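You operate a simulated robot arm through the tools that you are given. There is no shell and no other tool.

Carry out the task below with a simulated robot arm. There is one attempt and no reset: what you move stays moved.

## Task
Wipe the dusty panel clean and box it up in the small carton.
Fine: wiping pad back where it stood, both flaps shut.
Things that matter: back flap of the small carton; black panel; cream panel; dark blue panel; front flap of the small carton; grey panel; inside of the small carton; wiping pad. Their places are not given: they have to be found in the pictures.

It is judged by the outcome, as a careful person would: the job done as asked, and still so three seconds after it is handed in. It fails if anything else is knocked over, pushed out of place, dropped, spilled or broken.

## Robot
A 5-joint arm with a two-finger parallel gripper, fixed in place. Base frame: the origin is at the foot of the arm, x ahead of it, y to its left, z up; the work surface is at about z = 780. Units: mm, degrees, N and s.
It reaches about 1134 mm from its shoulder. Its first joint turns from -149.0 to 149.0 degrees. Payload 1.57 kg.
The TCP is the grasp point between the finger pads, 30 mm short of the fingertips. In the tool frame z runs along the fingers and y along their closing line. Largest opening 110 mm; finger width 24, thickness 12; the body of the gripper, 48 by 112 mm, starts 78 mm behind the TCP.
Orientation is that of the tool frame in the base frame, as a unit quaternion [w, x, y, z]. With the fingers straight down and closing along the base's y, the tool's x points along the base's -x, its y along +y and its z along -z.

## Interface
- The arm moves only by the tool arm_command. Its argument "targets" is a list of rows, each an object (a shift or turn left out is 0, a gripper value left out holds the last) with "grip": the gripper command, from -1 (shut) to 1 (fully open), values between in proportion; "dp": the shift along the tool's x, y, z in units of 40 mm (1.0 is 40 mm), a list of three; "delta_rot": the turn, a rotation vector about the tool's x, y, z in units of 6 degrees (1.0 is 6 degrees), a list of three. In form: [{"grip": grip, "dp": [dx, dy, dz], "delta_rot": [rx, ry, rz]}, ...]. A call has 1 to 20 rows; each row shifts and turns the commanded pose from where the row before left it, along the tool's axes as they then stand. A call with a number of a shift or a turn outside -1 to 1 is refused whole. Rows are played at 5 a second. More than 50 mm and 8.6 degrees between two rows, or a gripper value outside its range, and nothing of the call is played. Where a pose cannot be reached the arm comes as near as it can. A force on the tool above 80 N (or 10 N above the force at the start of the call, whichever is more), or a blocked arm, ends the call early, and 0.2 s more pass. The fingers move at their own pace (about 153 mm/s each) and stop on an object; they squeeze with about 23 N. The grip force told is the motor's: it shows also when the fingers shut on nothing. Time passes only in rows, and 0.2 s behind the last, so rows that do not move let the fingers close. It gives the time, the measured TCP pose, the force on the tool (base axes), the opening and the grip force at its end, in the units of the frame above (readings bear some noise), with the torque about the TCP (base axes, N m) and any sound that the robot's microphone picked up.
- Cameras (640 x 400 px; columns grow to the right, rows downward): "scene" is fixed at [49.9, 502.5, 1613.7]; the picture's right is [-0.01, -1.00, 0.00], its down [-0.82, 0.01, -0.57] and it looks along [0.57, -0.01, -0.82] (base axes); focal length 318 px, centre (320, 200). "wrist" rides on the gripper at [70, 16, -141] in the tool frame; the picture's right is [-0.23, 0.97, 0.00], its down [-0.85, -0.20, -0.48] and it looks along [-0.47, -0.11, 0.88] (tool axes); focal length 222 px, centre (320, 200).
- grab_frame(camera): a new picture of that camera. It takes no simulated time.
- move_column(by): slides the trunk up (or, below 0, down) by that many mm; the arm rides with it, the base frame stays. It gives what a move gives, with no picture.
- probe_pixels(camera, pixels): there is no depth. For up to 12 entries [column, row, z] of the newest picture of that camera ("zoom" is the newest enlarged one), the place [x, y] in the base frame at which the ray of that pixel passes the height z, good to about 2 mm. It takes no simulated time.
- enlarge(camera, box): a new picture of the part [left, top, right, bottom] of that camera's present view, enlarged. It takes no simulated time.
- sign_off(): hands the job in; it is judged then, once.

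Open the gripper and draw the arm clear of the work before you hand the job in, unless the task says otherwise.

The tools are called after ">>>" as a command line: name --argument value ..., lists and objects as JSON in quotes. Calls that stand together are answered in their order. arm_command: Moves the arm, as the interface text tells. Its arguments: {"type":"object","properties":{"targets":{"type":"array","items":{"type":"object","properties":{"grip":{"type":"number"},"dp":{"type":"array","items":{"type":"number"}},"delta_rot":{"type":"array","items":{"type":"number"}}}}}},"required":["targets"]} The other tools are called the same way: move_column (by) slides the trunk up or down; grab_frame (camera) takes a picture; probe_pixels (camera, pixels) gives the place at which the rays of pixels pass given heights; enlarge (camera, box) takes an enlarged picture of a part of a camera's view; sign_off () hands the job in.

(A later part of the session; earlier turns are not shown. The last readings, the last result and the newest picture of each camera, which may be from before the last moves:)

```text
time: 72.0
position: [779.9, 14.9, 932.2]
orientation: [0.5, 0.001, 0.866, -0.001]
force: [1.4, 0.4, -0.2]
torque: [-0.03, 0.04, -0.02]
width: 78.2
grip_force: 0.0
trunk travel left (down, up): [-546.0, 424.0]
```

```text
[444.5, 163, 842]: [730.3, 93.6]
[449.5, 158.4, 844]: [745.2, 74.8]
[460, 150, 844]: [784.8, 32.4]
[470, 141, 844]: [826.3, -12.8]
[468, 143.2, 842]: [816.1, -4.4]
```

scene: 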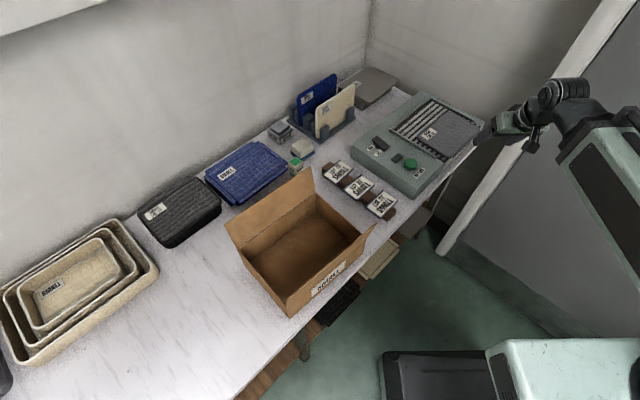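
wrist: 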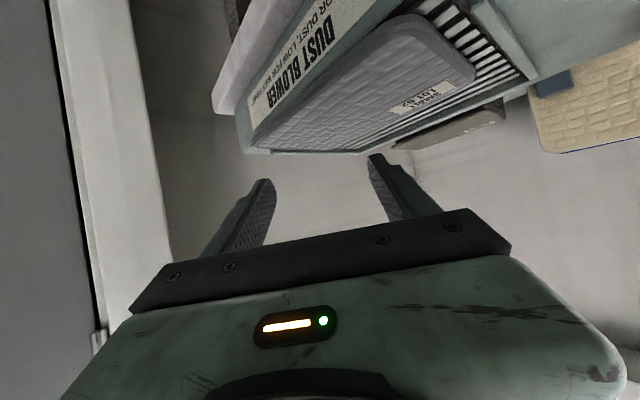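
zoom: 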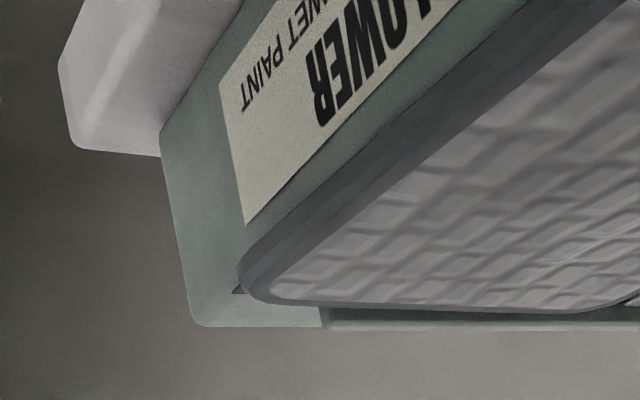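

The panel's front edge is flush with the machine's front (no overhang), and a tool-horizontal grip needs r ≥ 812 and y ≤ −46. So I'll first slide the panel forward/turn it slightly by pushing its back edge with closed fingers. I raise the column, close the fingers and straighten to a 12° tilt.

>>> move_column --by 120

>>> arm_command --targets '[{"grip": -1, "delta_rot": [0, 0.8, 0]}, {"delta_rot": [0, 0.8, 0]}, {"delta_rot": [0, 0.8, 0]}, {"delta_rot": [0, 0.8, 0]}, {"delta_rot": [0, 0.8, 0]}, {"delta_rot": [0, 0.8, 0]}, {"delta_rot": [0, 0.8, 0]}, {"delta_rot": [0, 0.8, 0]}, {"delta_rot": [0, 0.8, 0]}, {"delta_rot": [0, 0.8, 0]}, {}]'

```text
time: 73.5
position: [779.1, 14.7, 1050.6]
orientation: [0.5, 0.001, 0.866, 0.0]
force: [-1.5, 0.1, 0.3]
torque: [0.02, 0.0, 0.0]
width: 77.7
grip_force: 0.0
trunk travel left (down, up): [-666.0, 304.0]
```

```text
time: 75.9
position: [779.6, 15.1, 938.6]
orientation: [0.103, 0.0, 0.995, 0.0]
force: [-0.2, 0.2, 0.3]
torque: [0.01, 0.01, 0.01]
width: 0.0
grip_force: 21.6
out of reach, approached as far as the arm can: row 1, 2, 3, 4, 5, 6, 7, 8, 9, 10
trunk travel left (down, up): [-666.0, 304.0]
```

Tool at 11.8° tilt, fingers shut. I move out over the panel to behind its back edge at about (950,77), then spin −37° so a finger face is parallel to that edge.

>>> arm_command --targets '[{"dp": [-0.845, 0.275, 0.18], "delta_rot": [-0.032, 0, -0.15]}, {"dp": [-0.845, 0.275, 0.18], "delta_rot": [-0.032, 0, -0.15]}, {"dp": [-0.845, 0.275, 0.18], "delta_rot": [-0.032, 0, -0.15]}, {"dp": [-0.845, 0.275, 0.18], "delta_rot": [-0.032, 0, -0.15]}, {"dp": [-0.845, 0.275, 0.18], "delta_rot": [-0.032, 0, -0.15]}, {"delta_rot": [0, 0, -0.89]}, {"delta_rot": [0, 0, -0.89]}, {"delta_rot": [0, 0, -0.89]}, {"delta_rot": [0, 0, -0.89]}, {"delta_rot": [0, 0, -0.89]}, {"delta_rot": [0, 0, -0.89]}, {"delta_rot": [0, 0, -0.89]}, {}]'

>>> grab_frame --camera "wrist"

>>> enlarge --camera "scene" --box '[400, 70, 500, 180]'

```text
time: 78.7
position: [951.0, 76.1, 938.8]
orientation: [0.099, -0.356, 0.929, -0.029]
force: [0.3, 0.4, 0.3]
torque: [0.01, -0.01, 0.0]
width: 0.2
grip_force: 21.2
trunk travel left (down, up): [-666.0, 304.0]
```

```text
taken
```

wrist: 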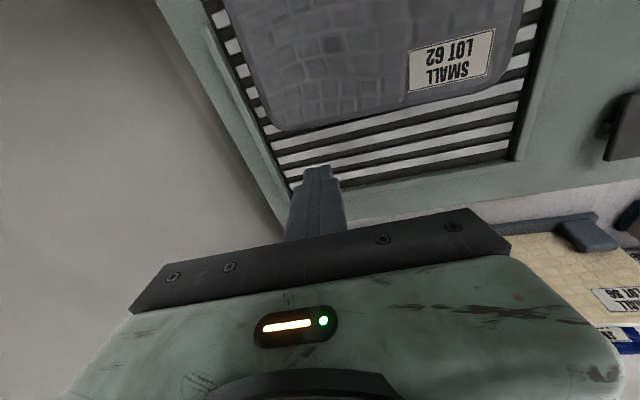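

```text
3.64 times, centred on (450, 125) of scene
```

zoom: 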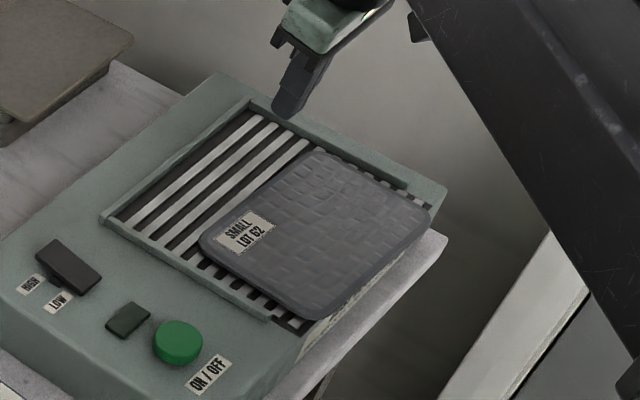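

The view shows the panel's back edge (270,128)–(480,95) and bars behind. I probe those points to confirm the geometry before lowering the fingertip onto the grille behind it.

>>> probe_pixels --camera "wrist" --pixels '[[285, 131, 854], [340, 125, 854], [400, 112, 854], [480, 96, 854], [520, 60, 854], [250, 85, 854], [232, 35, 854], [262, 117, 850], [285, 185, 850], [515, 160, 850]]'

>>> enlarge --camera "wrist" --box '[190, 0, 350, 200]'

```text
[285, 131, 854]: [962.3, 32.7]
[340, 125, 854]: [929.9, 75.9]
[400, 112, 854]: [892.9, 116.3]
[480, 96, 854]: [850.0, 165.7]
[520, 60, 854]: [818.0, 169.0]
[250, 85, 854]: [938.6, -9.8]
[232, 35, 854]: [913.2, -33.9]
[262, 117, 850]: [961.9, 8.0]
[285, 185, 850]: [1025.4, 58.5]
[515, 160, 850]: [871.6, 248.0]
```

```text
2.00 times, centred on (270, 100) of wrist
```

zoom: 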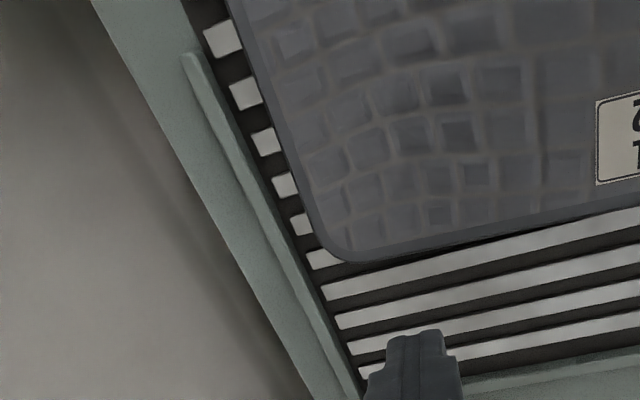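

The panel is ~214 x 140 mm (edges at u≈±107, v≈±70). I shift the fingertip 17 mm toward its right end and lower it behind the back edge.

>>> arm_command --targets '[{"dp": [0.004, -0.42, 0.053]}, {}]'

>>> move_column --by -58

>>> enlarge --camera "wrist" --box '[220, 60, 420, 210]'

>>> enlarge --camera "scene" --box '[400, 70, 500, 180]'

```text
time: 79.3
position: [963.7, 62.8, 937.9]
orientation: [0.1, -0.357, 0.928, -0.03]
force: [0.1, -0.1, -0.2]
torque: [-0.02, 0.01, 0.03]
width: 0.0
grip_force: 20.9
trunk travel left (down, up): [-666.0, 304.0]
```

```text
time: 80.3
position: [962.8, 63.1, 882.0]
orientation: [0.103, -0.356, 0.928, -0.03]
force: [11.2, 1.7, 25.3]
torque: [0.04, -0.16, -0.02]
width: 0.0
grip_force: 21.6
trunk travel left (down, up): [-608.0, 362.0]
```

```text
2.67 times, centred on (320, 135) of wrist
```

zoom: 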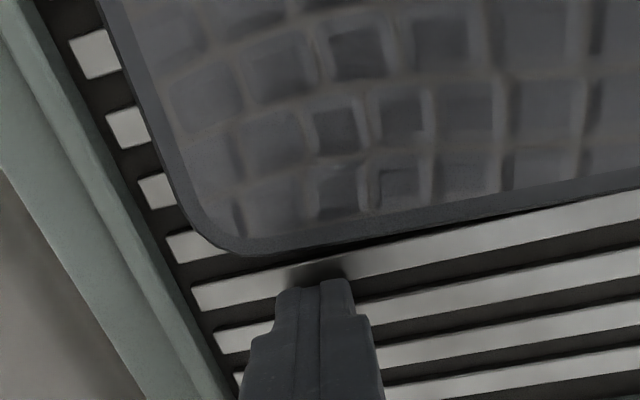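

```text
3.64 times, centred on (450, 125) of scene
```

zoom: 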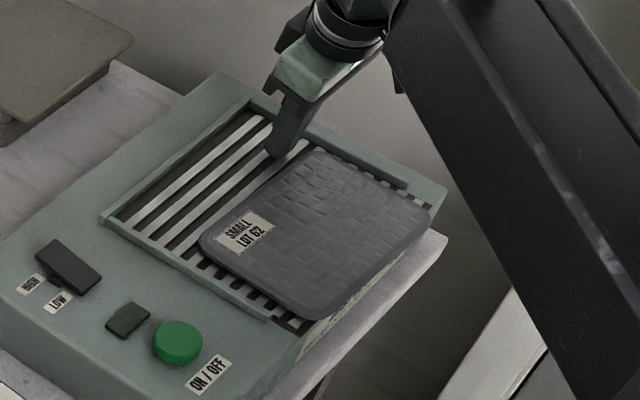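

Fingertip touched the bars (25 N), so I raise 1.5 mm and push 30 mm toward the front (about 20 mm of panel travel), then look.

>>> move_column --by 1.5

>>> arm_command --targets '[{"dp": [0.123, -0.003, -0.02], "delta_rot": [0.005, 0.004, 0.03]}, {"dp": [0.123, -0.003, -0.02], "delta_rot": [0.005, 0.004, 0.03]}, {"dp": [0.123, -0.003, -0.02], "delta_rot": [0.005, 0.004, 0.03]}, {"dp": [0.123, -0.003, -0.02], "delta_rot": [0.005, 0.004, 0.03]}, {"dp": [0.123, -0.003, -0.02], "delta_rot": [0.005, 0.004, 0.03]}, {"dp": [0.123, -0.003, -0.02], "delta_rot": [0.005, 0.004, 0.03]}, {}]'

>>> enlarge --camera "wrist" --box '[200, 0, 560, 210]'

>>> enlarge --camera "scene" --box '[400, 70, 500, 180]'

```text
time: 80.8
position: [962.2, 62.2, 881.3]
orientation: [0.099, -0.357, 0.929, -0.028]
force: [10.8, 1.1, 15.7]
torque: [0.04, -0.18, -0.06]
width: 0.0
grip_force: 21.2
trunk travel left (down, up): [-610.0, 360.0]
```

```text
time: 82.4
position: [938.8, 44.8, 882.7]
orientation: [0.099, -0.347, 0.932, -0.03]
force: [10.1, 11.6, 16.8]
torque: [0.38, -0.23, -0.11]
width: 0.1
grip_force: 21.2
trunk travel left (down, up): [-610.0, 360.0]
```

```text
1.78 times, centred on (380, 105) of wrist
```

zoom: 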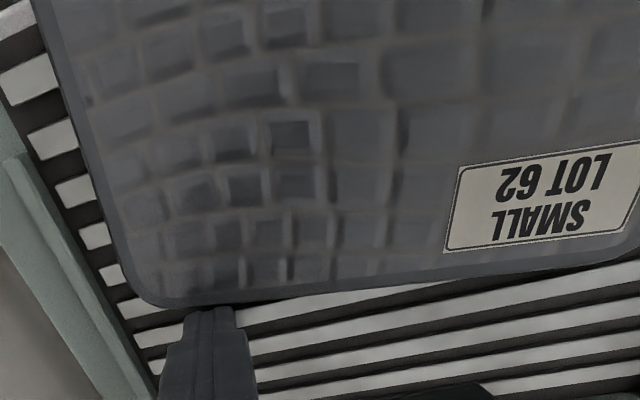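

```text
3.64 times, centred on (450, 125) of scene
```

zoom: 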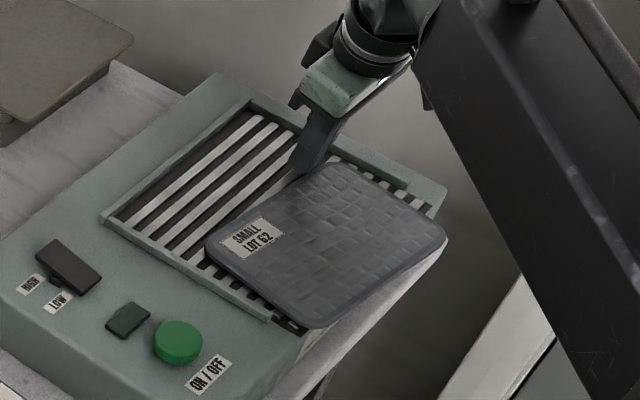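

The panel is rotating clockwise and sliding out at its right-front corner as planned. The tip still rubs the bars (17 N), so I raise 2 mm and push on.

>>> move_column --by 2

>>> arm_command --targets '[{"dp": [0.123, -0.003, -0.02], "delta_rot": [0.005, 0.004, 0.03]}, {"dp": [0.123, -0.003, -0.02], "delta_rot": [0.005, 0.004, 0.03]}, {"dp": [0.123, -0.003, -0.02], "delta_rot": [0.005, 0.004, 0.03]}, {"dp": [0.123, -0.003, -0.02], "delta_rot": [0.005, 0.004, 0.03]}, {}]'

>>> grab_frame --camera "wrist"

>>> enlarge --camera "scene" --box '[400, 70, 500, 180]'

```text
time: 82.9
position: [939.6, 41.1, 883.7]
orientation: [0.098, -0.347, 0.932, -0.03]
force: [0.6, -0.3, -0.4]
torque: [-0.02, 0.01, 0.0]
width: 0.0
grip_force: 21.2
trunk travel left (down, up): [-612.0, 358.0]
```

```text
time: 84.1
position: [924.5, 29.9, 883.0]
orientation: [0.1, -0.341, 0.934, -0.031]
force: [0.4, -0.7, -0.5]
torque: [0.0, -0.01, 0.01]
width: 0.2
grip_force: 21.3
trunk travel left (down, up): [-612.0, 358.0]
```

```text
taken
```

wrist: 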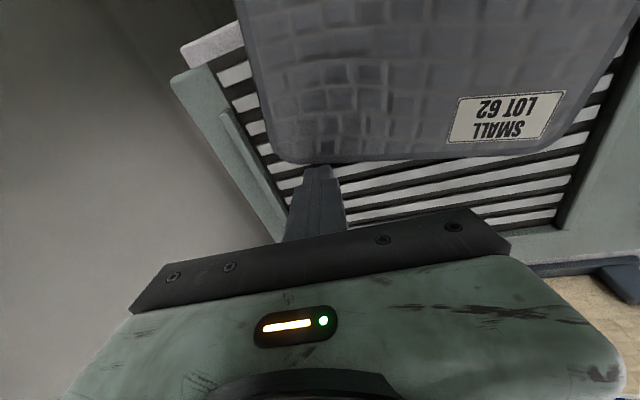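

```text
3.64 times, centred on (450, 125) of scene
```

zoom: 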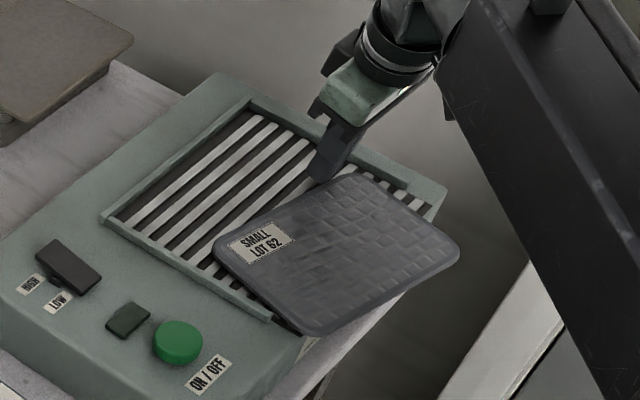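

The panel has turned further and hardly resists. I probe points along its four edges to get its present pose.

>>> probe_pixels --camera "zoom" --pixels '[[250, 219, 854], [330, 180, 854], [390, 190, 854], [440, 223, 854], [430, 280, 848], [350, 325, 848], [285, 318, 850], [228, 268, 850]]'

>>> probe_pixels --camera "wrist" --pixels '[[310, 162, 854], [400, 161, 854], [500, 156, 854], [255, 95, 854], [240, 30, 854], [605, 70, 854], [590, 115, 854]]'

```text
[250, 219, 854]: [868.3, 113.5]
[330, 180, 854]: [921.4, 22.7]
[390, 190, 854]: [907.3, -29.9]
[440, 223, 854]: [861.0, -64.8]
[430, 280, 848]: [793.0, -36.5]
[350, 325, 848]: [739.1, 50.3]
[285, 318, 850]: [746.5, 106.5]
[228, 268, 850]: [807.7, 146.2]
```

```text
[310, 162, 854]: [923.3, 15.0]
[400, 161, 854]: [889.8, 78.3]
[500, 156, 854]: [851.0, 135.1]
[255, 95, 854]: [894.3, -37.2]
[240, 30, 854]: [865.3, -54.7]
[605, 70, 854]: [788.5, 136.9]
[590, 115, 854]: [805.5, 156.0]
```

Panel is now rotated ~11° CW with centre near (828,40). I want a bit more turn and overhang at the right end, so I back off 8 mm, shift 22 mm further right, and push 33 mm.

>>> arm_command --targets '[{"dp": [-0.197, 0.006, 0.032]}, {"dp": [0.005, -0.543, 0.069]}, {"dp": [0.1356, -0.004, -0.022], "delta_rot": [0.0055, 0.0043, 0.033]}, {"dp": [0.1356, -0.004, -0.022], "delta_rot": [0.0055, 0.0043, 0.033]}, {"dp": [0.1356, -0.004, -0.022], "delta_rot": [0.0055, 0.0043, 0.033]}, {"dp": [0.1356, -0.004, -0.022], "delta_rot": [0.0055, 0.0043, 0.033]}, {"dp": [0.1356, -0.004, -0.022], "delta_rot": [0.0055, 0.0043, 0.033]}, {"dp": [0.1356, -0.004, -0.022], "delta_rot": [0.0055, 0.0043, 0.033]}, {}]'

>>> grab_frame --camera "wrist"

>>> enlarge --camera "scene" --box '[400, 70, 500, 180]'

```text
time: 86.1
position: [921.1, -2.9, 883.1]
orientation: [0.099, -0.332, 0.938, -0.031]
force: [0.1, -0.3, 0.9]
torque: [0.01, -0.02, -0.01]
width: 0.0
grip_force: 20.8
trunk travel left (down, up): [-612.0, 358.0]
```

```text
taken
```

wrist: 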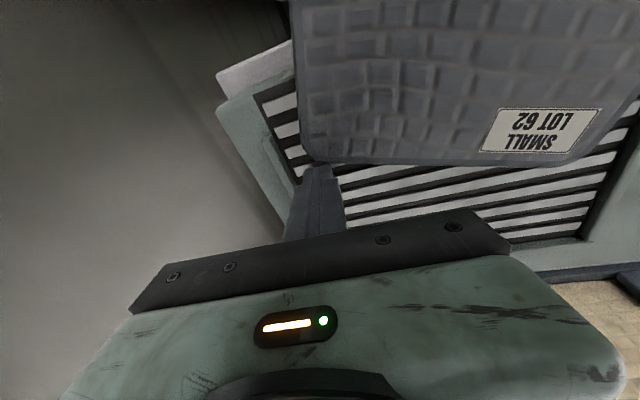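

```text
3.64 times, centred on (450, 125) of scene
```

zoom: 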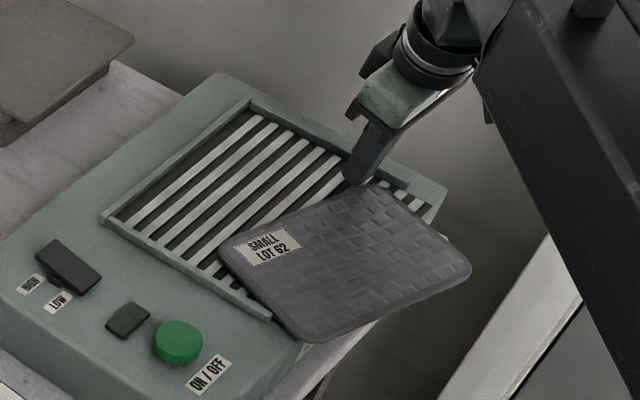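

More rotation now. I probe the edges again.

>>> probe_pixels --camera "zoom" --pixels '[[250, 226, 854], [340, 192, 854], [400, 195, 854], [455, 242, 854], [440, 298, 848], [345, 342, 848], [275, 315, 850], [232, 272, 850]]'

>>> probe_pixels --camera "wrist" --pixels '[[330, 163, 854], [430, 165, 854], [540, 166, 854], [302, 110, 854], [294, 50, 854], [290, 10, 854]]'

```text
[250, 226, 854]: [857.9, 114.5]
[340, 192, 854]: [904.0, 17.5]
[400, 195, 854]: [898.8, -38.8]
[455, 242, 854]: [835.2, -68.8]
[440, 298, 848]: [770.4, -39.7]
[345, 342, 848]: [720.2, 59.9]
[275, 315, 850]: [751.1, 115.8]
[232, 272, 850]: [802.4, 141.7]
```

```text
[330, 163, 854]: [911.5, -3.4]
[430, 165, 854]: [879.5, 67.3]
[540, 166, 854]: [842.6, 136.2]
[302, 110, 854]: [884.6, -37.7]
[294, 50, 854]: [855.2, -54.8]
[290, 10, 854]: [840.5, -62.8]
```

β≈16°, centre ≈(814,36); right-front corner overhangs well. Planned grip TCP ≈(813.5,−52), z≈851, tool horizontal. I back off, raise 60 mm, and spin to bring the closing axis into the tilt plane.

>>> arm_command --targets '[{"dp": [-0.25, 0.007, 0.04]}, {}]'

>>> move_column --by 60

>>> arm_command --targets '[{"delta_rot": [0, 0, -0.877]}, {"delta_rot": [0, 0, -0.877]}, {"delta_rot": [0, 0, -0.877]}, {"delta_rot": [0, 0, -0.877]}, {"delta_rot": [0, 0, -0.877]}, {"delta_rot": [0, 0, -0.877]}, {"delta_rot": [0, 0, -0.877]}, {"delta_rot": [0, 0, -0.877]}, {"delta_rot": [0, 0, -0.877]}, {"delta_rot": [0, 0, -0.877]}, {}]'

```text
time: 86.7
position: [928.7, 3.8, 882.6]
orientation: [0.099, -0.331, 0.938, -0.03]
force: [0.3, -0.1, -0.1]
torque: [0.01, 0.0, -0.05]
width: 0.0
grip_force: 21.5
trunk travel left (down, up): [-612.0, 358.0]
```

```text
time: 87.7
position: [927.7, 4.4, 943.1]
orientation: [0.099, -0.332, 0.938, -0.03]
force: [-0.3, -0.9, 0.2]
torque: [-0.01, -0.03, -0.02]
width: 0.1
grip_force: 21.4
trunk travel left (down, up): [-672.0, 298.0]
```

```text
time: 90.1
position: [928.4, 6.0, 943.8]
orientation: [-0.074, 0.713, -0.693, 0.072]
force: [0.7, -0.1, 0.2]
torque: [-0.04, 0.0, 0.05]
width: 0.0
grip_force: 21.8
trunk travel left (down, up): [-672.0, 298.0]
```

Now I move to (813,−105) and tilt the tool to horizontal (θ=90°), opening to 50 mm.

>>> arm_command --targets '[{"dp": [0.73, 0.671, -0.139], "delta_rot": [0, 0.077, 0.371]}, {"dp": [0.73, 0.671, -0.139], "delta_rot": [0, 0.077, 0.371]}, {"dp": [0.73, 0.671, -0.139], "delta_rot": [0, 0.077, 0.371]}, {"dp": [0.73, 0.671, -0.139], "delta_rot": [0, 0.077, 0.371]}, {"grip": -0.09}]'

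>>> arm_command --targets '[{"delta_rot": [0.9, 0, 0]}, {"delta_rot": [0.9, 0, 0]}, {"delta_rot": [0.9, 0, 0]}, {"delta_rot": [0.9, 0, 0]}, {"delta_rot": [0.9, 0, 0]}, {"delta_rot": [0.9, 0, 0]}, {"delta_rot": [0.9, 0, 0]}, {"delta_rot": [0.9, 0, 0]}, {"delta_rot": [0.9, 0, 0]}, {"delta_rot": [0.9, 0, 0]}, {"delta_rot": [0.9, 0, 0]}, {"delta_rot": [0.9, 0, 0]}, {}]'

>>> grab_frame --camera "scene"

>>> grab_frame --camera "wrist"

```text
time: 90.8
position: [870.5, -48.1, 941.3]
orientation: [0.074, -0.689, 0.716, -0.077]
force: [15.0, 17.9, -4.4]
torque: [-2.33, 2.03, 0.47]
width: 0.0
grip_force: 21.9
trunk travel left (down, up): [-672.0, 298.0]
stopped in row 3: the force on the tool passed its limit at 108 N (the readings are from after the stop); the commanded pose is now the measured one
```

```text
time: 93.6
position: [867.4, -51.4, 1121.3]
orientation: [0.432, -0.54, 0.565, -0.45]
force: [1.0, 0.7, 0.0]
torque: [-0.03, 0.01, 0.03]
width: 0.0
grip_force: 21.6
out of reach, approached as far as the arm can: row 1, 2, 3, 4, 5, 6, 7, 8, 9, 10, 11, 12
trunk travel left (down, up): [-672.0, 298.0]
```

```text
taken
```

scene: 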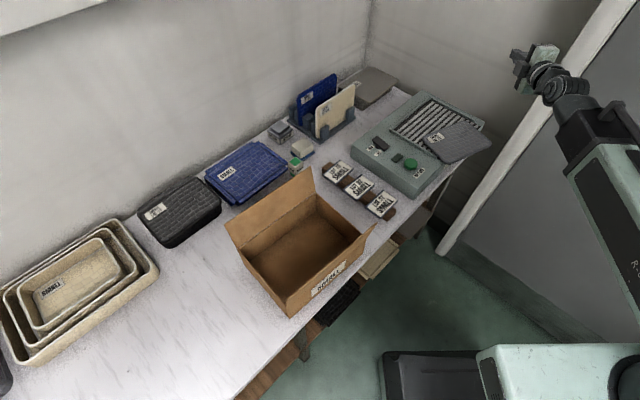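

```text
taken
```

wrist: 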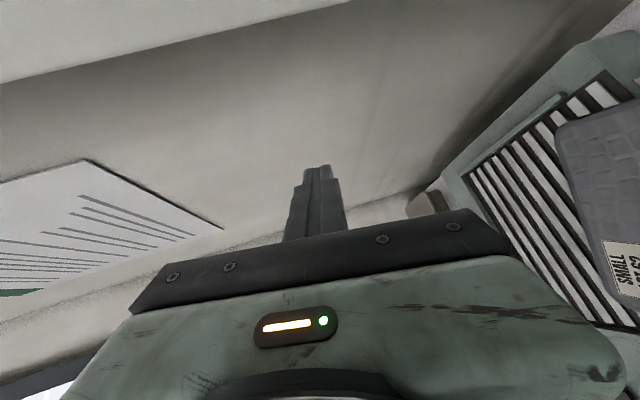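

The move stopped on a 108 N contact: the camera side of the gripper met the white door post (near (826,−138)). The panel still lies as it was; the tool is now nearly horizontal up at z=1121, free. I retract, finish the tilt and open to 50 mm before any sideways move.

>>> arm_command --targets '[{"grip": -0.09, "dp": [0, 0.138, -0.597]}, {"dp": [0, 0.138, -0.597]}, {"delta_rot": [0.71, 0, 0]}, {"delta_rot": [0.71, 0, 0]}, {"delta_rot": [0.71, 0, 0]}, {}]'

>>> grab_frame --camera "wrist"

>>> enlarge --camera "scene" --box '[400, 40, 560, 180]'

```text
time: 95.0
position: [818.5, -49.0, 1169.9]
orientation: [0.484, -0.497, 0.517, -0.501]
force: [0.4, 0.0, -0.1]
torque: [-0.03, -0.03, 0.0]
width: 50.4
grip_force: 0.0
out of reach, approached as far as the arm can: row 3, 4, 5
trunk travel left (down, up): [-672.0, 298.0]
```

```text
taken
```

wrist: 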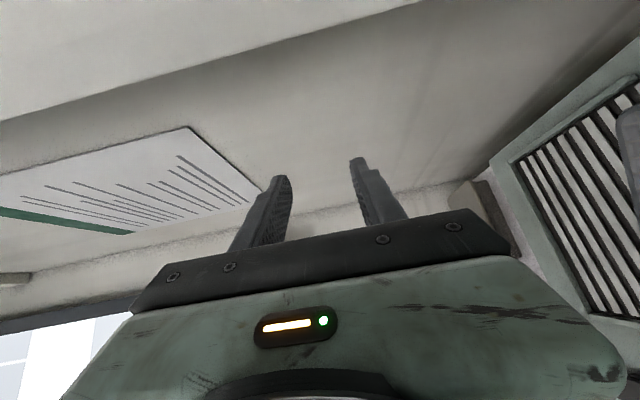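

```text
2.86 times, centred on (480, 110) of scene
```

zoom: 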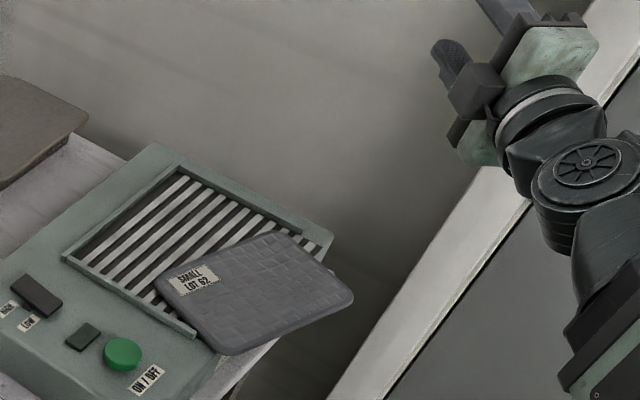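

Tool is horizontal at (818,−49,1170); panel undisturbed. I move sideways to y≈−98 (fingers stay ~25 mm off the post) and then lower the column in stages to the panel's level.

>>> arm_command --targets '[{"dp": [0.308, 0, -0.01], "delta_rot": [0, 0.195, 0]}, {"dp": [0.308, 0, -0.01], "delta_rot": [0, 0.195, 0]}, {"dp": [0.308, 0, -0.01], "delta_rot": [0, 0.195, 0]}, {"dp": [0.308, 0, -0.01], "delta_rot": [0, 0.195, 0]}, {}]'

>>> move_column --by -240

>>> grab_frame --camera "wrist"

>>> enlarge --camera "scene" --box '[400, 60, 560, 180]'

```text
time: 96.2
position: [815.7, -76.0, 1177.1]
orientation: [-0.475, 0.473, -0.525, 0.525]
force: [0.0, -0.1, 0.5]
torque: [0.0, -0.02, -0.01]
width: 50.1
grip_force: 0.1
out of reach, approached as far as the arm can: row 1, 3, 4
trunk travel left (down, up): [-672.0, 298.0]
```

```text
time: 98.7
position: [815.8, -75.9, 937.4]
orientation: [-0.475, 0.474, -0.524, 0.525]
force: [0.8, 0.3, -0.2]
torque: [0.0, -0.04, 0.01]
width: 50.2
grip_force: 0.0
trunk travel left (down, up): [-432.0, 538.0]
```

```text
taken
```

wrist: 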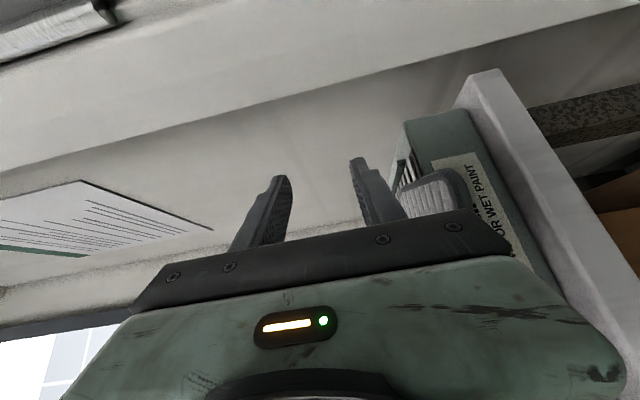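

```text
3.33 times, centred on (480, 120) of scene
```

zoom: 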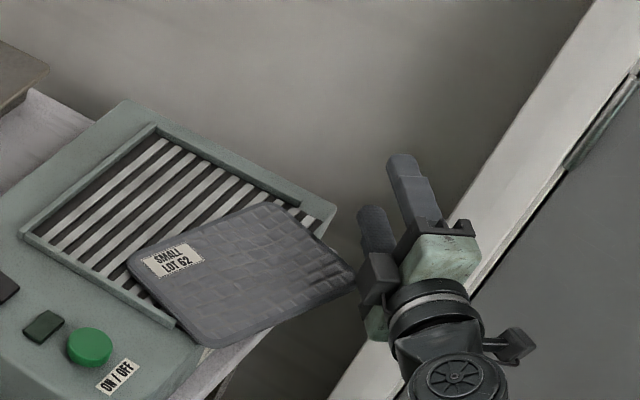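

Reached only y=−76 (rows limited); I nudge further sideways to y≈−98 before descending the rest.

>>> arm_command --targets '[{"dp": [0.2, 0, 0.02], "delta_rot": [0, 0.09, 0]}, {"dp": [0.2, 0, 0.02], "delta_rot": [0, 0.09, 0]}, {"dp": [0.2, 0, 0.02], "delta_rot": [0, 0.09, 0]}, {}]'

```text
time: 99.7
position: [815.4, -98.5, 937.0]
orientation: [-0.468, 0.465, -0.531, 0.532]
force: [0.3, 0.2, -0.5]
torque: [0.0, 0.0, -0.03]
width: 50.2
grip_force: 0.0
trunk travel left (down, up): [-432.0, 538.0]
```

Now at y=−98.5. Lower 60 mm and check the relation of the fingers to the panel's corner.

>>> move_column --by -60

>>> grab_frame --camera "wrist"

>>> enlarge --camera "scene" --box '[430, 100, 530, 180]'

```text
time: 100.7
position: [816.3, -99.5, 877.0]
orientation: [0.467, -0.465, 0.532, -0.532]
force: [-0.7, 0.3, 0.3]
torque: [-0.03, -0.01, 0.02]
width: 49.8
grip_force: 0.1
trunk travel left (down, up): [-372.0, 598.0]
```

```text
taken
```

wrist: 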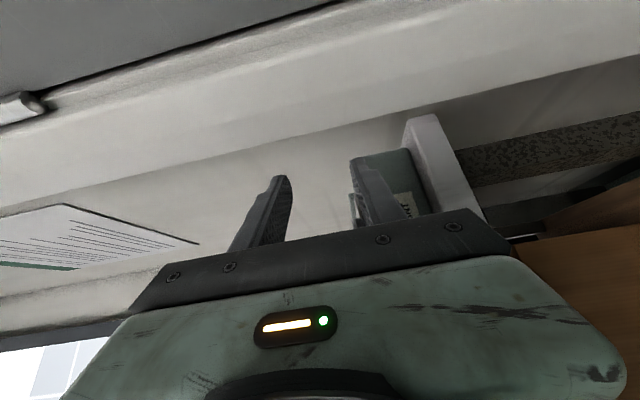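

```text
5.00 times, centred on (480, 140) of scene
```

zoom: 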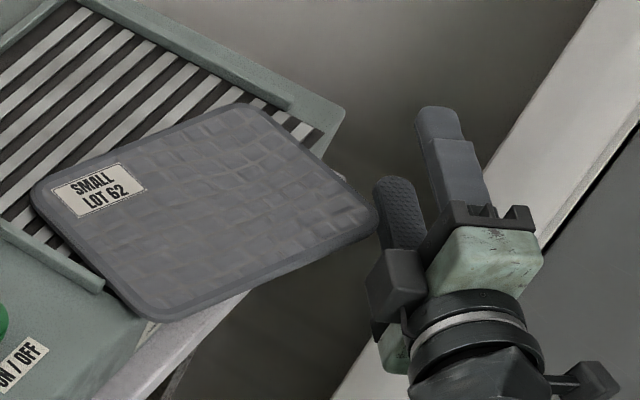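

Fingers hang just outside the panel's right-front corner. I lower 26 mm to TCP z≈851 so the panel's edge lies mid-opening.

>>> move_column --by -26

>>> enlarge --camera "scene" --box '[430, 100, 530, 180]'

>>> enlarge --camera "wrist" --box '[220, 90, 460, 240]'

```text
time: 101.5
position: [815.2, -98.5, 851.8]
orientation: [-0.467, 0.465, -0.532, 0.532]
force: [0.4, -0.3, -0.2]
torque: [-0.01, 0.0, -0.01]
width: 50.1
grip_force: 0.1
trunk travel left (down, up): [-346.0, 624.0]
```

```text
5.00 times, centred on (480, 140) of scene
```

zoom: 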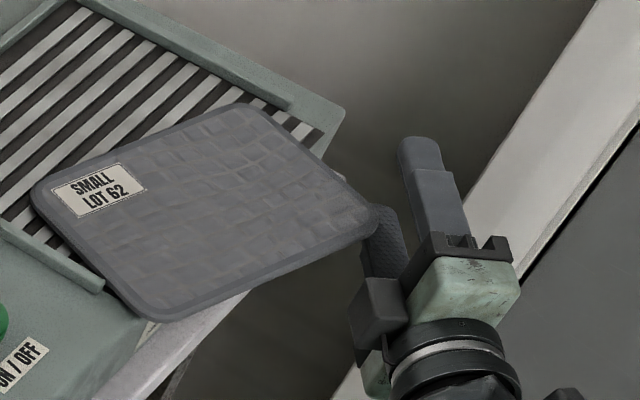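

```text
2.67 times, centred on (340, 165) of wrist
```

zoom: 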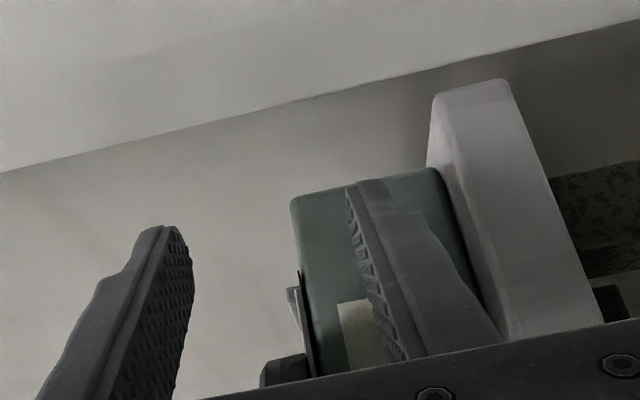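

The panel's edge shows between the fingers in the wrist view. I slide sideways in two steps toward y≈−52, checking force after the first.

>>> arm_command --targets '[{"dp": [-0.2, 0, -0.015], "delta_rot": [0, -0.095, 0]}, {"dp": [-0.2, 0, -0.015], "delta_rot": [0, -0.095, 0]}, {"dp": [-0.2, 0, -0.015], "delta_rot": [0, -0.095, 0]}, {}]'

>>> enlarge --camera "scene" --box '[430, 100, 530, 180]'

>>> enlarge --camera "wrist" --box '[220, 90, 460, 240]'

```text
time: 102.5
position: [816.9, -75.4, 850.8]
orientation: [0.475, -0.474, 0.524, -0.524]
force: [-0.4, -0.3, -0.8]
torque: [0.02, -0.02, 0.02]
width: 50.2
grip_force: 0.0
trunk travel left (down, up): [-346.0, 624.0]
```

```text
5.00 times, centred on (480, 140) of scene
```

zoom: 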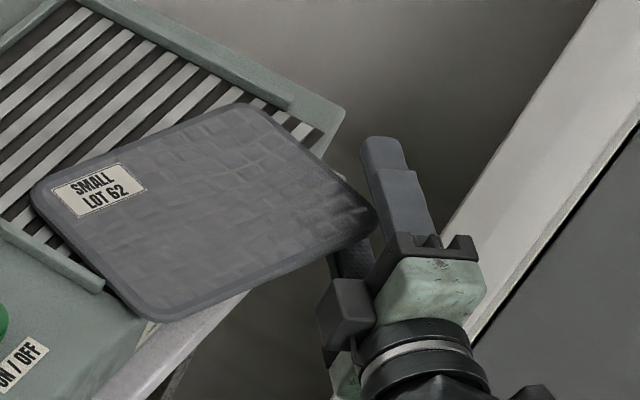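

```text
2.67 times, centred on (340, 165) of wrist
```

zoom: 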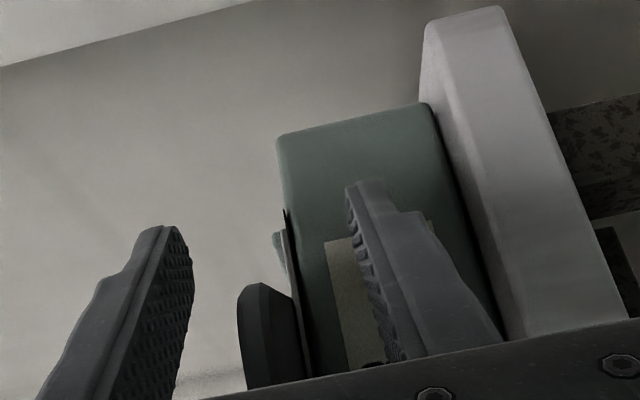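

No contact so far; the panel's corner is entering between the fingers. I continue another 23 mm.

>>> arm_command --targets '[{"dp": [-0.2, 0, -0.01], "delta_rot": [0, -0.095, 0]}, {"dp": [-0.2, 0, -0.01], "delta_rot": [0, -0.095, 0]}, {"dp": [-0.18, 0, -0.01], "delta_rot": [0, -0.085, 0]}, {}]'

>>> enlarge --camera "scene" --box '[420, 100, 520, 180]'

>>> enlarge --camera "wrist" --box '[220, 90, 460, 240]'

```text
time: 103.5
position: [818.0, -52.9, 851.3]
orientation: [0.483, -0.482, 0.517, -0.516]
force: [0.1, 0.2, -0.7]
torque: [0.01, 0.0, -0.01]
width: 50.2
grip_force: 0.1
trunk travel left (down, up): [-346.0, 624.0]
```

```text
5.00 times, centred on (470, 140) of scene
```

zoom: 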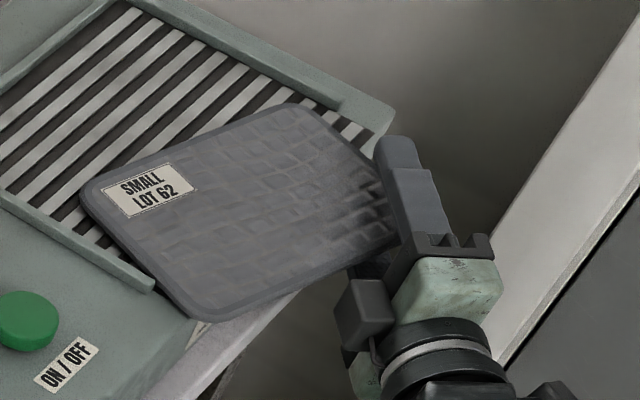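

```text
2.67 times, centred on (340, 165) of wrist
```

zoom: 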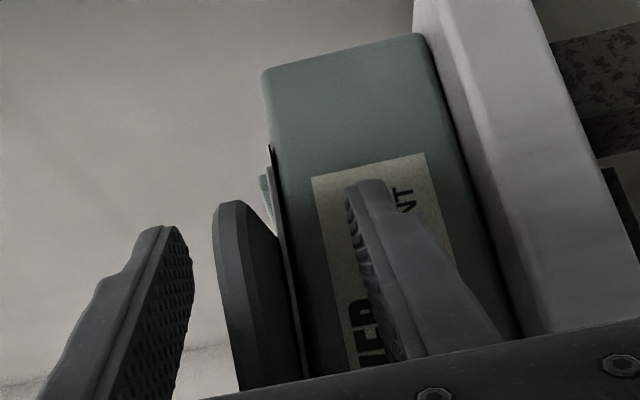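

The panel sits between the upper and lower finger with no contact force. I close the gripper.

>>> arm_command --targets '[{"grip": -0.5}, {"grip": -0.75}, {"grip": -1}, {"grip": -1}, {"grip": -1}]'

>>> enlarge --camera "scene" --box '[420, 100, 520, 180]'

>>> enlarge --camera "wrist" --box '[220, 90, 460, 240]'

```text
time: 104.7
position: [815.5, -52.5, 853.4]
orientation: [-0.484, 0.481, -0.516, 0.517]
force: [6.8, -0.5, 22.6]
torque: [0.39, -0.91, -0.15]
width: 7.9
grip_force: 23.0
trunk travel left (down, up): [-346.0, 624.0]
```

```text
5.00 times, centred on (470, 140) of scene
```

zoom: 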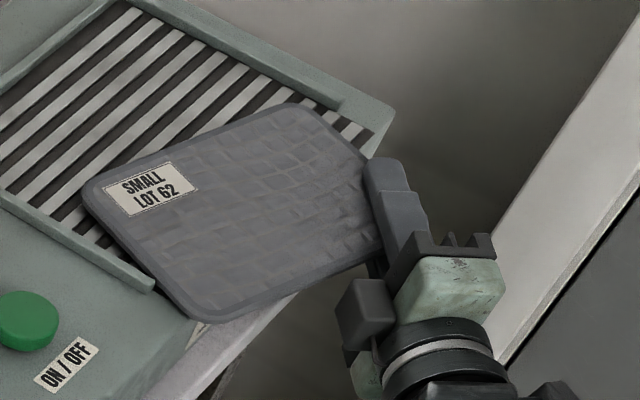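

```text
2.67 times, centred on (340, 165) of wrist
```

zoom: 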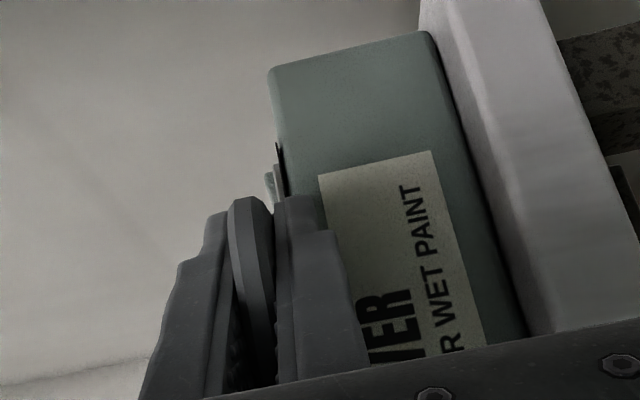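

Gripped (8 mm thick). The tool is being pushed up 22 N, i.e. the panel lies ~2–3 mm above TCP; I raise the column gently by 3 mm, then lift.

>>> move_column --by 3

>>> move_column --by 25

>>> enlarge --camera "scene" --box '[400, 80, 520, 180]'

```text
time: 105.2
position: [816.6, -54.0, 854.2]
orientation: [-0.483, 0.483, -0.516, 0.517]
force: [-2.7, 0.3, 7.2]
torque: [0.01, -0.31, 0.03]
width: 7.8
grip_force: 22.9
trunk travel left (down, up): [-349.0, 621.0]
```

```text
time: 105.9
position: [818.6, -52.8, 879.0]
orientation: [0.484, -0.482, 0.517, -0.516]
force: [-0.6, 0.4, -0.6]
torque: [-0.04, -0.04, 0.03]
width: 7.7
grip_force: 22.9
trunk travel left (down, up): [-374.0, 596.0]
```

```text
4.00 times, centred on (460, 130) of scene
```

zoom: 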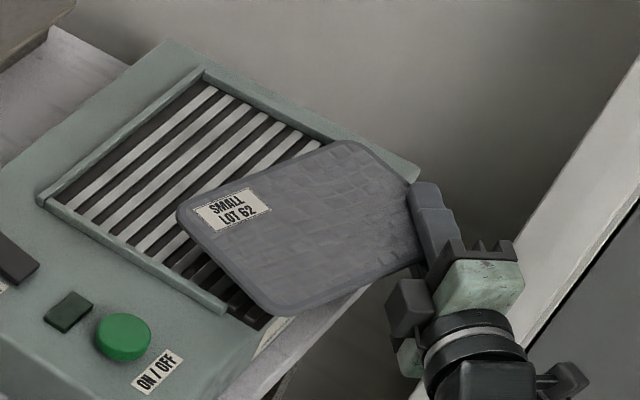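

The panel is lifted clear and held. I raise 280 mm, then check before swinging the tool down to vertical.

>>> move_column --by 280

>>> grab_frame --camera "scene"

>>> grab_frame --camera "wrist"

```text
time: 108.7
position: [817.0, -52.6, 1158.6]
orientation: [0.482, -0.482, 0.517, -0.517]
force: [-0.3, 0.1, -0.1]
torque: [-0.06, -0.01, -0.01]
width: 7.8
grip_force: 23.3
trunk travel left (down, up): [-654.0, 316.0]
```

```text
taken
```

scene: 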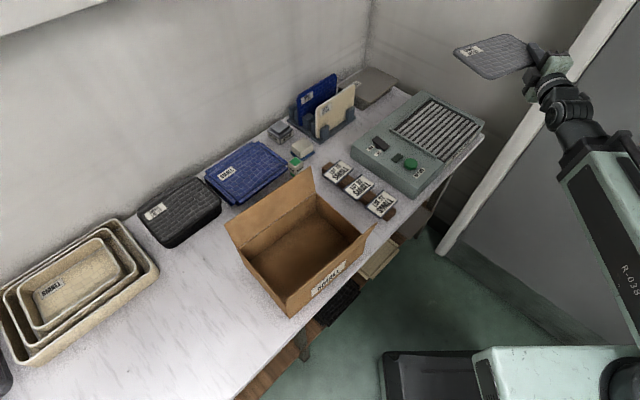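

```text
taken
```

wrist: 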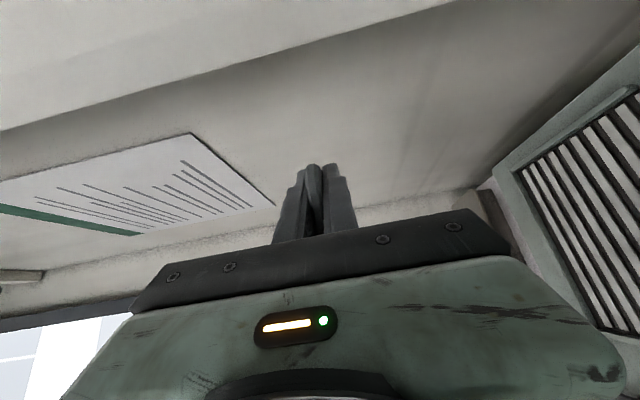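

Panel firmly held, machine and bench undisturbed. I raise another 230 mm so that the hanging panel will clear everything, then turn the tool down to vertical.

>>> move_column --by 230

>>> arm_command --targets '[{"dp": [-0.5, 0, -0.2], "delta_rot": [-0.6, -0.1, 0]}, {"dp": [-0.5, 0, -0.2], "delta_rot": [-0.9, -0.1, 0]}, {"dp": [-0.5, 0, -0.2], "delta_rot": [-0.9, -0.1, 0]}, {"delta_rot": [-0.9, 0, 0]}, {"delta_rot": [-0.9, 0, 0]}, {"delta_rot": [-0.9, 0, 0]}, {"delta_rot": [-0.9, 0, 0]}, {"delta_rot": [-0.9, 0, 0]}, {"delta_rot": [-0.9, 0, 0]}, {"delta_rot": [-0.9, 0, 0]}, {}]'

>>> grab_frame --camera "scene"

```text
time: 111.1
position: [817.9, -53.9, 1388.8]
orientation: [0.483, -0.482, 0.517, -0.516]
force: [0.0, 0.0, 0.0]
torque: [-0.04, -0.02, -0.03]
width: 7.9
grip_force: 22.7
trunk travel left (down, up): [-884.0, 86.0]
```

```text
time: 113.5
position: [807.9, 8.7, 1199.8]
orientation: [0.226, -0.655, 0.682, -0.232]
force: [-0.3, 0.6, -0.1]
torque: [-0.04, 0.0, 0.03]
width: 7.6
grip_force: 22.8
out of reach, approached as far as the arm can: row 1, 2, 3, 4, 5, 6, 7, 8, 9, 10
trunk travel left (down, up): [-884.0, 86.0]
```

```text
taken
```

scene: 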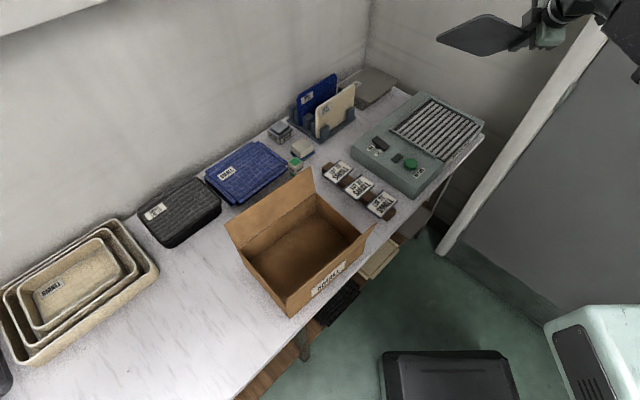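

Halfway (θ≈38°). I finish turning to vertical.

>>> arm_command --targets '[{"delta_rot": [-0.9, 0, 0]}, {"delta_rot": [-0.9, 0, 0]}, {"delta_rot": [-0.9, 0, 0]}, {"delta_rot": [-0.9, 0, 0]}, {"delta_rot": [-0.9, 0, 0]}, {"delta_rot": [-0.9, 0, 0]}, {"delta_rot": [-0.9, 0, 0]}, {}]'

>>> grab_frame --camera "scene"

>>> grab_frame --camera "wrist"

```text
time: 115.3
position: [807.3, 9.1, 1152.2]
orientation: [0.002, -0.694, 0.72, 0.001]
force: [0.0, -0.2, -0.6]
torque: [-0.04, -0.02, -0.03]
width: 7.9
grip_force: 23.3
out of reach, approached as far as the arm can: row 1, 2, 3, 4, 5, 6
trunk travel left (down, up): [-884.0, 86.0]
```

```text
taken
```

scene: 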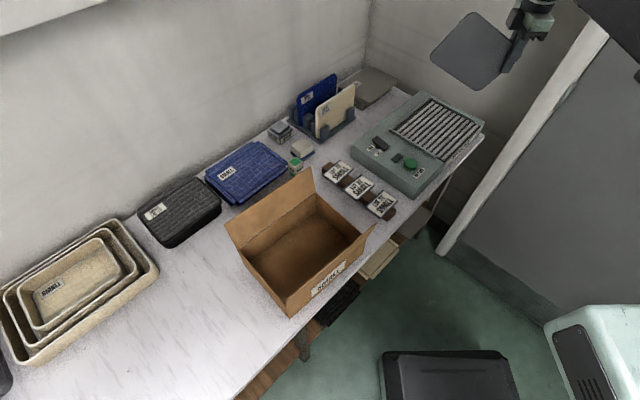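

```text
taken
```

wrist: 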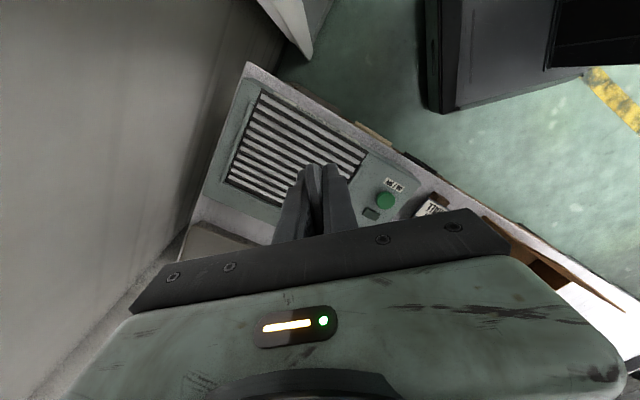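

The tool is vertical with the panel hanging. I zoom in on it to see its in-plane angle and its other face.

>>> enlarge --camera "scene" --box '[420, 0, 560, 100]'

```text
4.00 times, centred on (490, 50) of scene
```

zoom: 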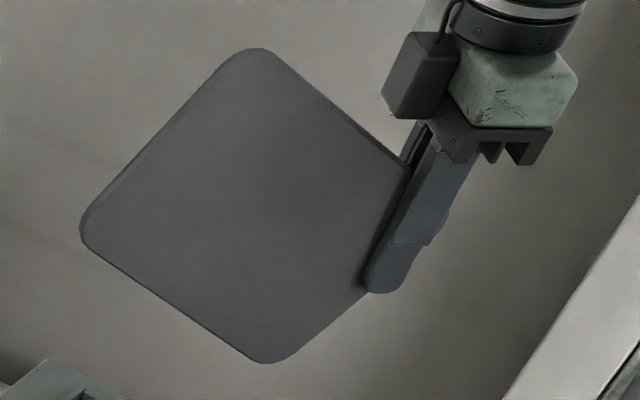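

The far side is clean and the panel hangs at ~30° in-plane. Plan: lower it into the carton with its plane along the carton's long side, leaning slightly forward near the back wall, and let it settle flat. First I measure the carton's rim precisely.

>>> enlarge --camera "scene" --box '[220, 160, 320, 260]'

>>> enlarge --camera "scene" --box '[260, 220, 380, 325]'

```text
4.00 times, centred on (270, 210) of scene
```

zoom: 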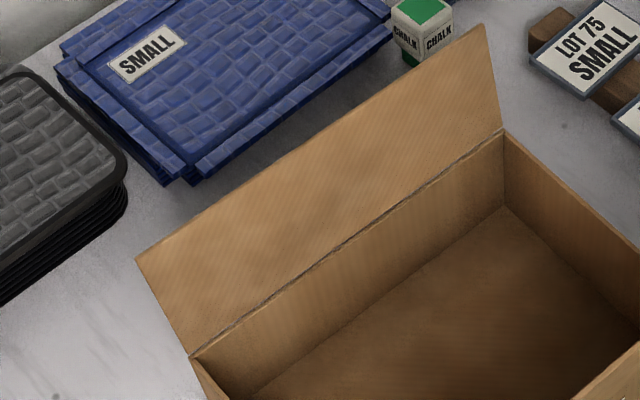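

```text
3.81 times, centred on (320, 272) of scene
```

zoom: 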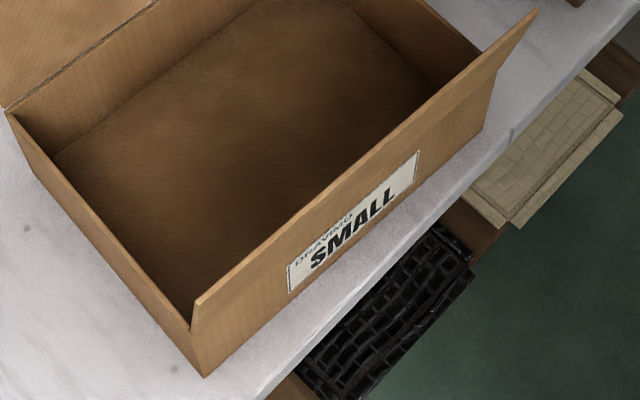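

I probe the carton's rim corners at z=892 and the flap top corners.

>>> probe_pixels --camera "scene" --pixels '[[238.25, 248.75, 892], [315.75, 193, 892], [366.5, 238.4, 892], [286.4, 306.1, 892], [290.3, 318.8, 780], [360.5, 256, 780], [300, 240, 784]]'

```text
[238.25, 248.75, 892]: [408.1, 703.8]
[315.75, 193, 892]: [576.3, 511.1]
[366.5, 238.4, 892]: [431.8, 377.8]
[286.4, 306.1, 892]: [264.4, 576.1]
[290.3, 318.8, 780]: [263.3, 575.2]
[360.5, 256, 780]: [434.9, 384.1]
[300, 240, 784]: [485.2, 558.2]
```

Carton centre ≈(420,542), axes at −49°/41°, rim z≈892. I swing the hanging panel (bottom ≈1050) high over to above the carton at about (509,500).

>>> arm_command --targets '[{"dp": [-0.94, 0.205, 0], "delta_rot": [0, 0, -0.449]}, {"dp": [-0.94, 0.205, 0], "delta_rot": [0, 0, -0.449]}, {"dp": [-0.93, 0.205, 0], "delta_rot": [0, 0, -0.449]}, {"dp": [-0.93, 0.205, 0], "delta_rot": [0, 0, -0.449]}, {"dp": [-0.92, 0.205, 0], "delta_rot": [0, 0, -0.449]}, {"dp": [-0.92, 0.205, 0], "delta_rot": [0, 0, -0.449]}, {"dp": [-0.91, 0.205, 0], "delta_rot": [0, 0, -0.449]}, {"dp": [-0.9, 0.205, 0], "delta_rot": [0, 0, -0.449]}, {"dp": [-0.89, 0.205, 0], "delta_rot": [0, 0, -0.449]}, {"dp": [-0.88, 0.205, 0], "delta_rot": [0, 0, -0.449]}, {"dp": [-0.88, 0.205, 0], "delta_rot": [0, 0, -0.449]}, {"dp": [-0.87, 0.205, 0], "delta_rot": [0, 0, -0.449]}, {"dp": [-0.86, 0.205, 0], "delta_rot": [0, 0, -0.449]}, {"dp": [-0.85, 0.205, 0], "delta_rot": [0, 0, -0.449]}, {"dp": [-0.85, 0.205, 0], "delta_rot": [0, 0, -0.449]}, {"dp": [-0.84, 0.205, 0], "delta_rot": [0, 0, -0.449]}, {}]'

>>> grab_frame --camera "scene"

>>> grab_frame --camera "wrist"

```text
time: 118.9
position: [518.8, 501.1, 1150.3]
orientation: [-0.002, 0.91, -0.415, 0.0]
force: [0.5, 0.9, -0.3]
torque: [-0.05, -0.05, -0.02]
width: 7.7
grip_force: 23.0
out of reach, approached as far as the arm can: row 6
trunk travel left (down, up): [-884.0, 86.0]
```

```text
taken
```

scene: 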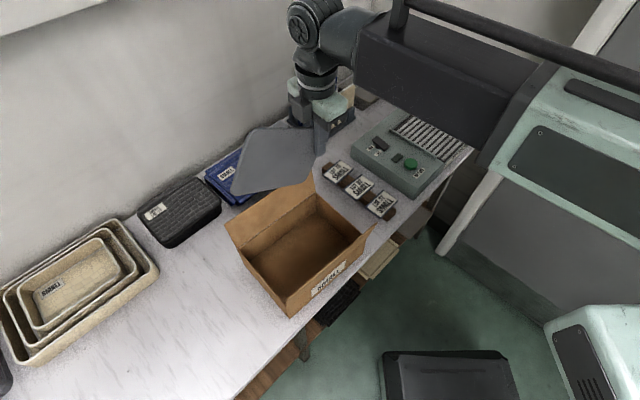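

```text
taken
```

wrist: 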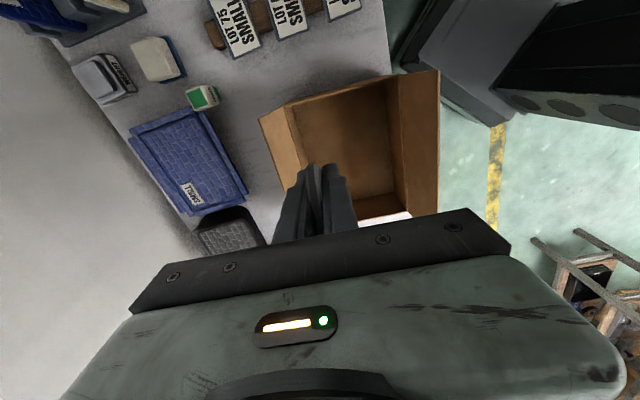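

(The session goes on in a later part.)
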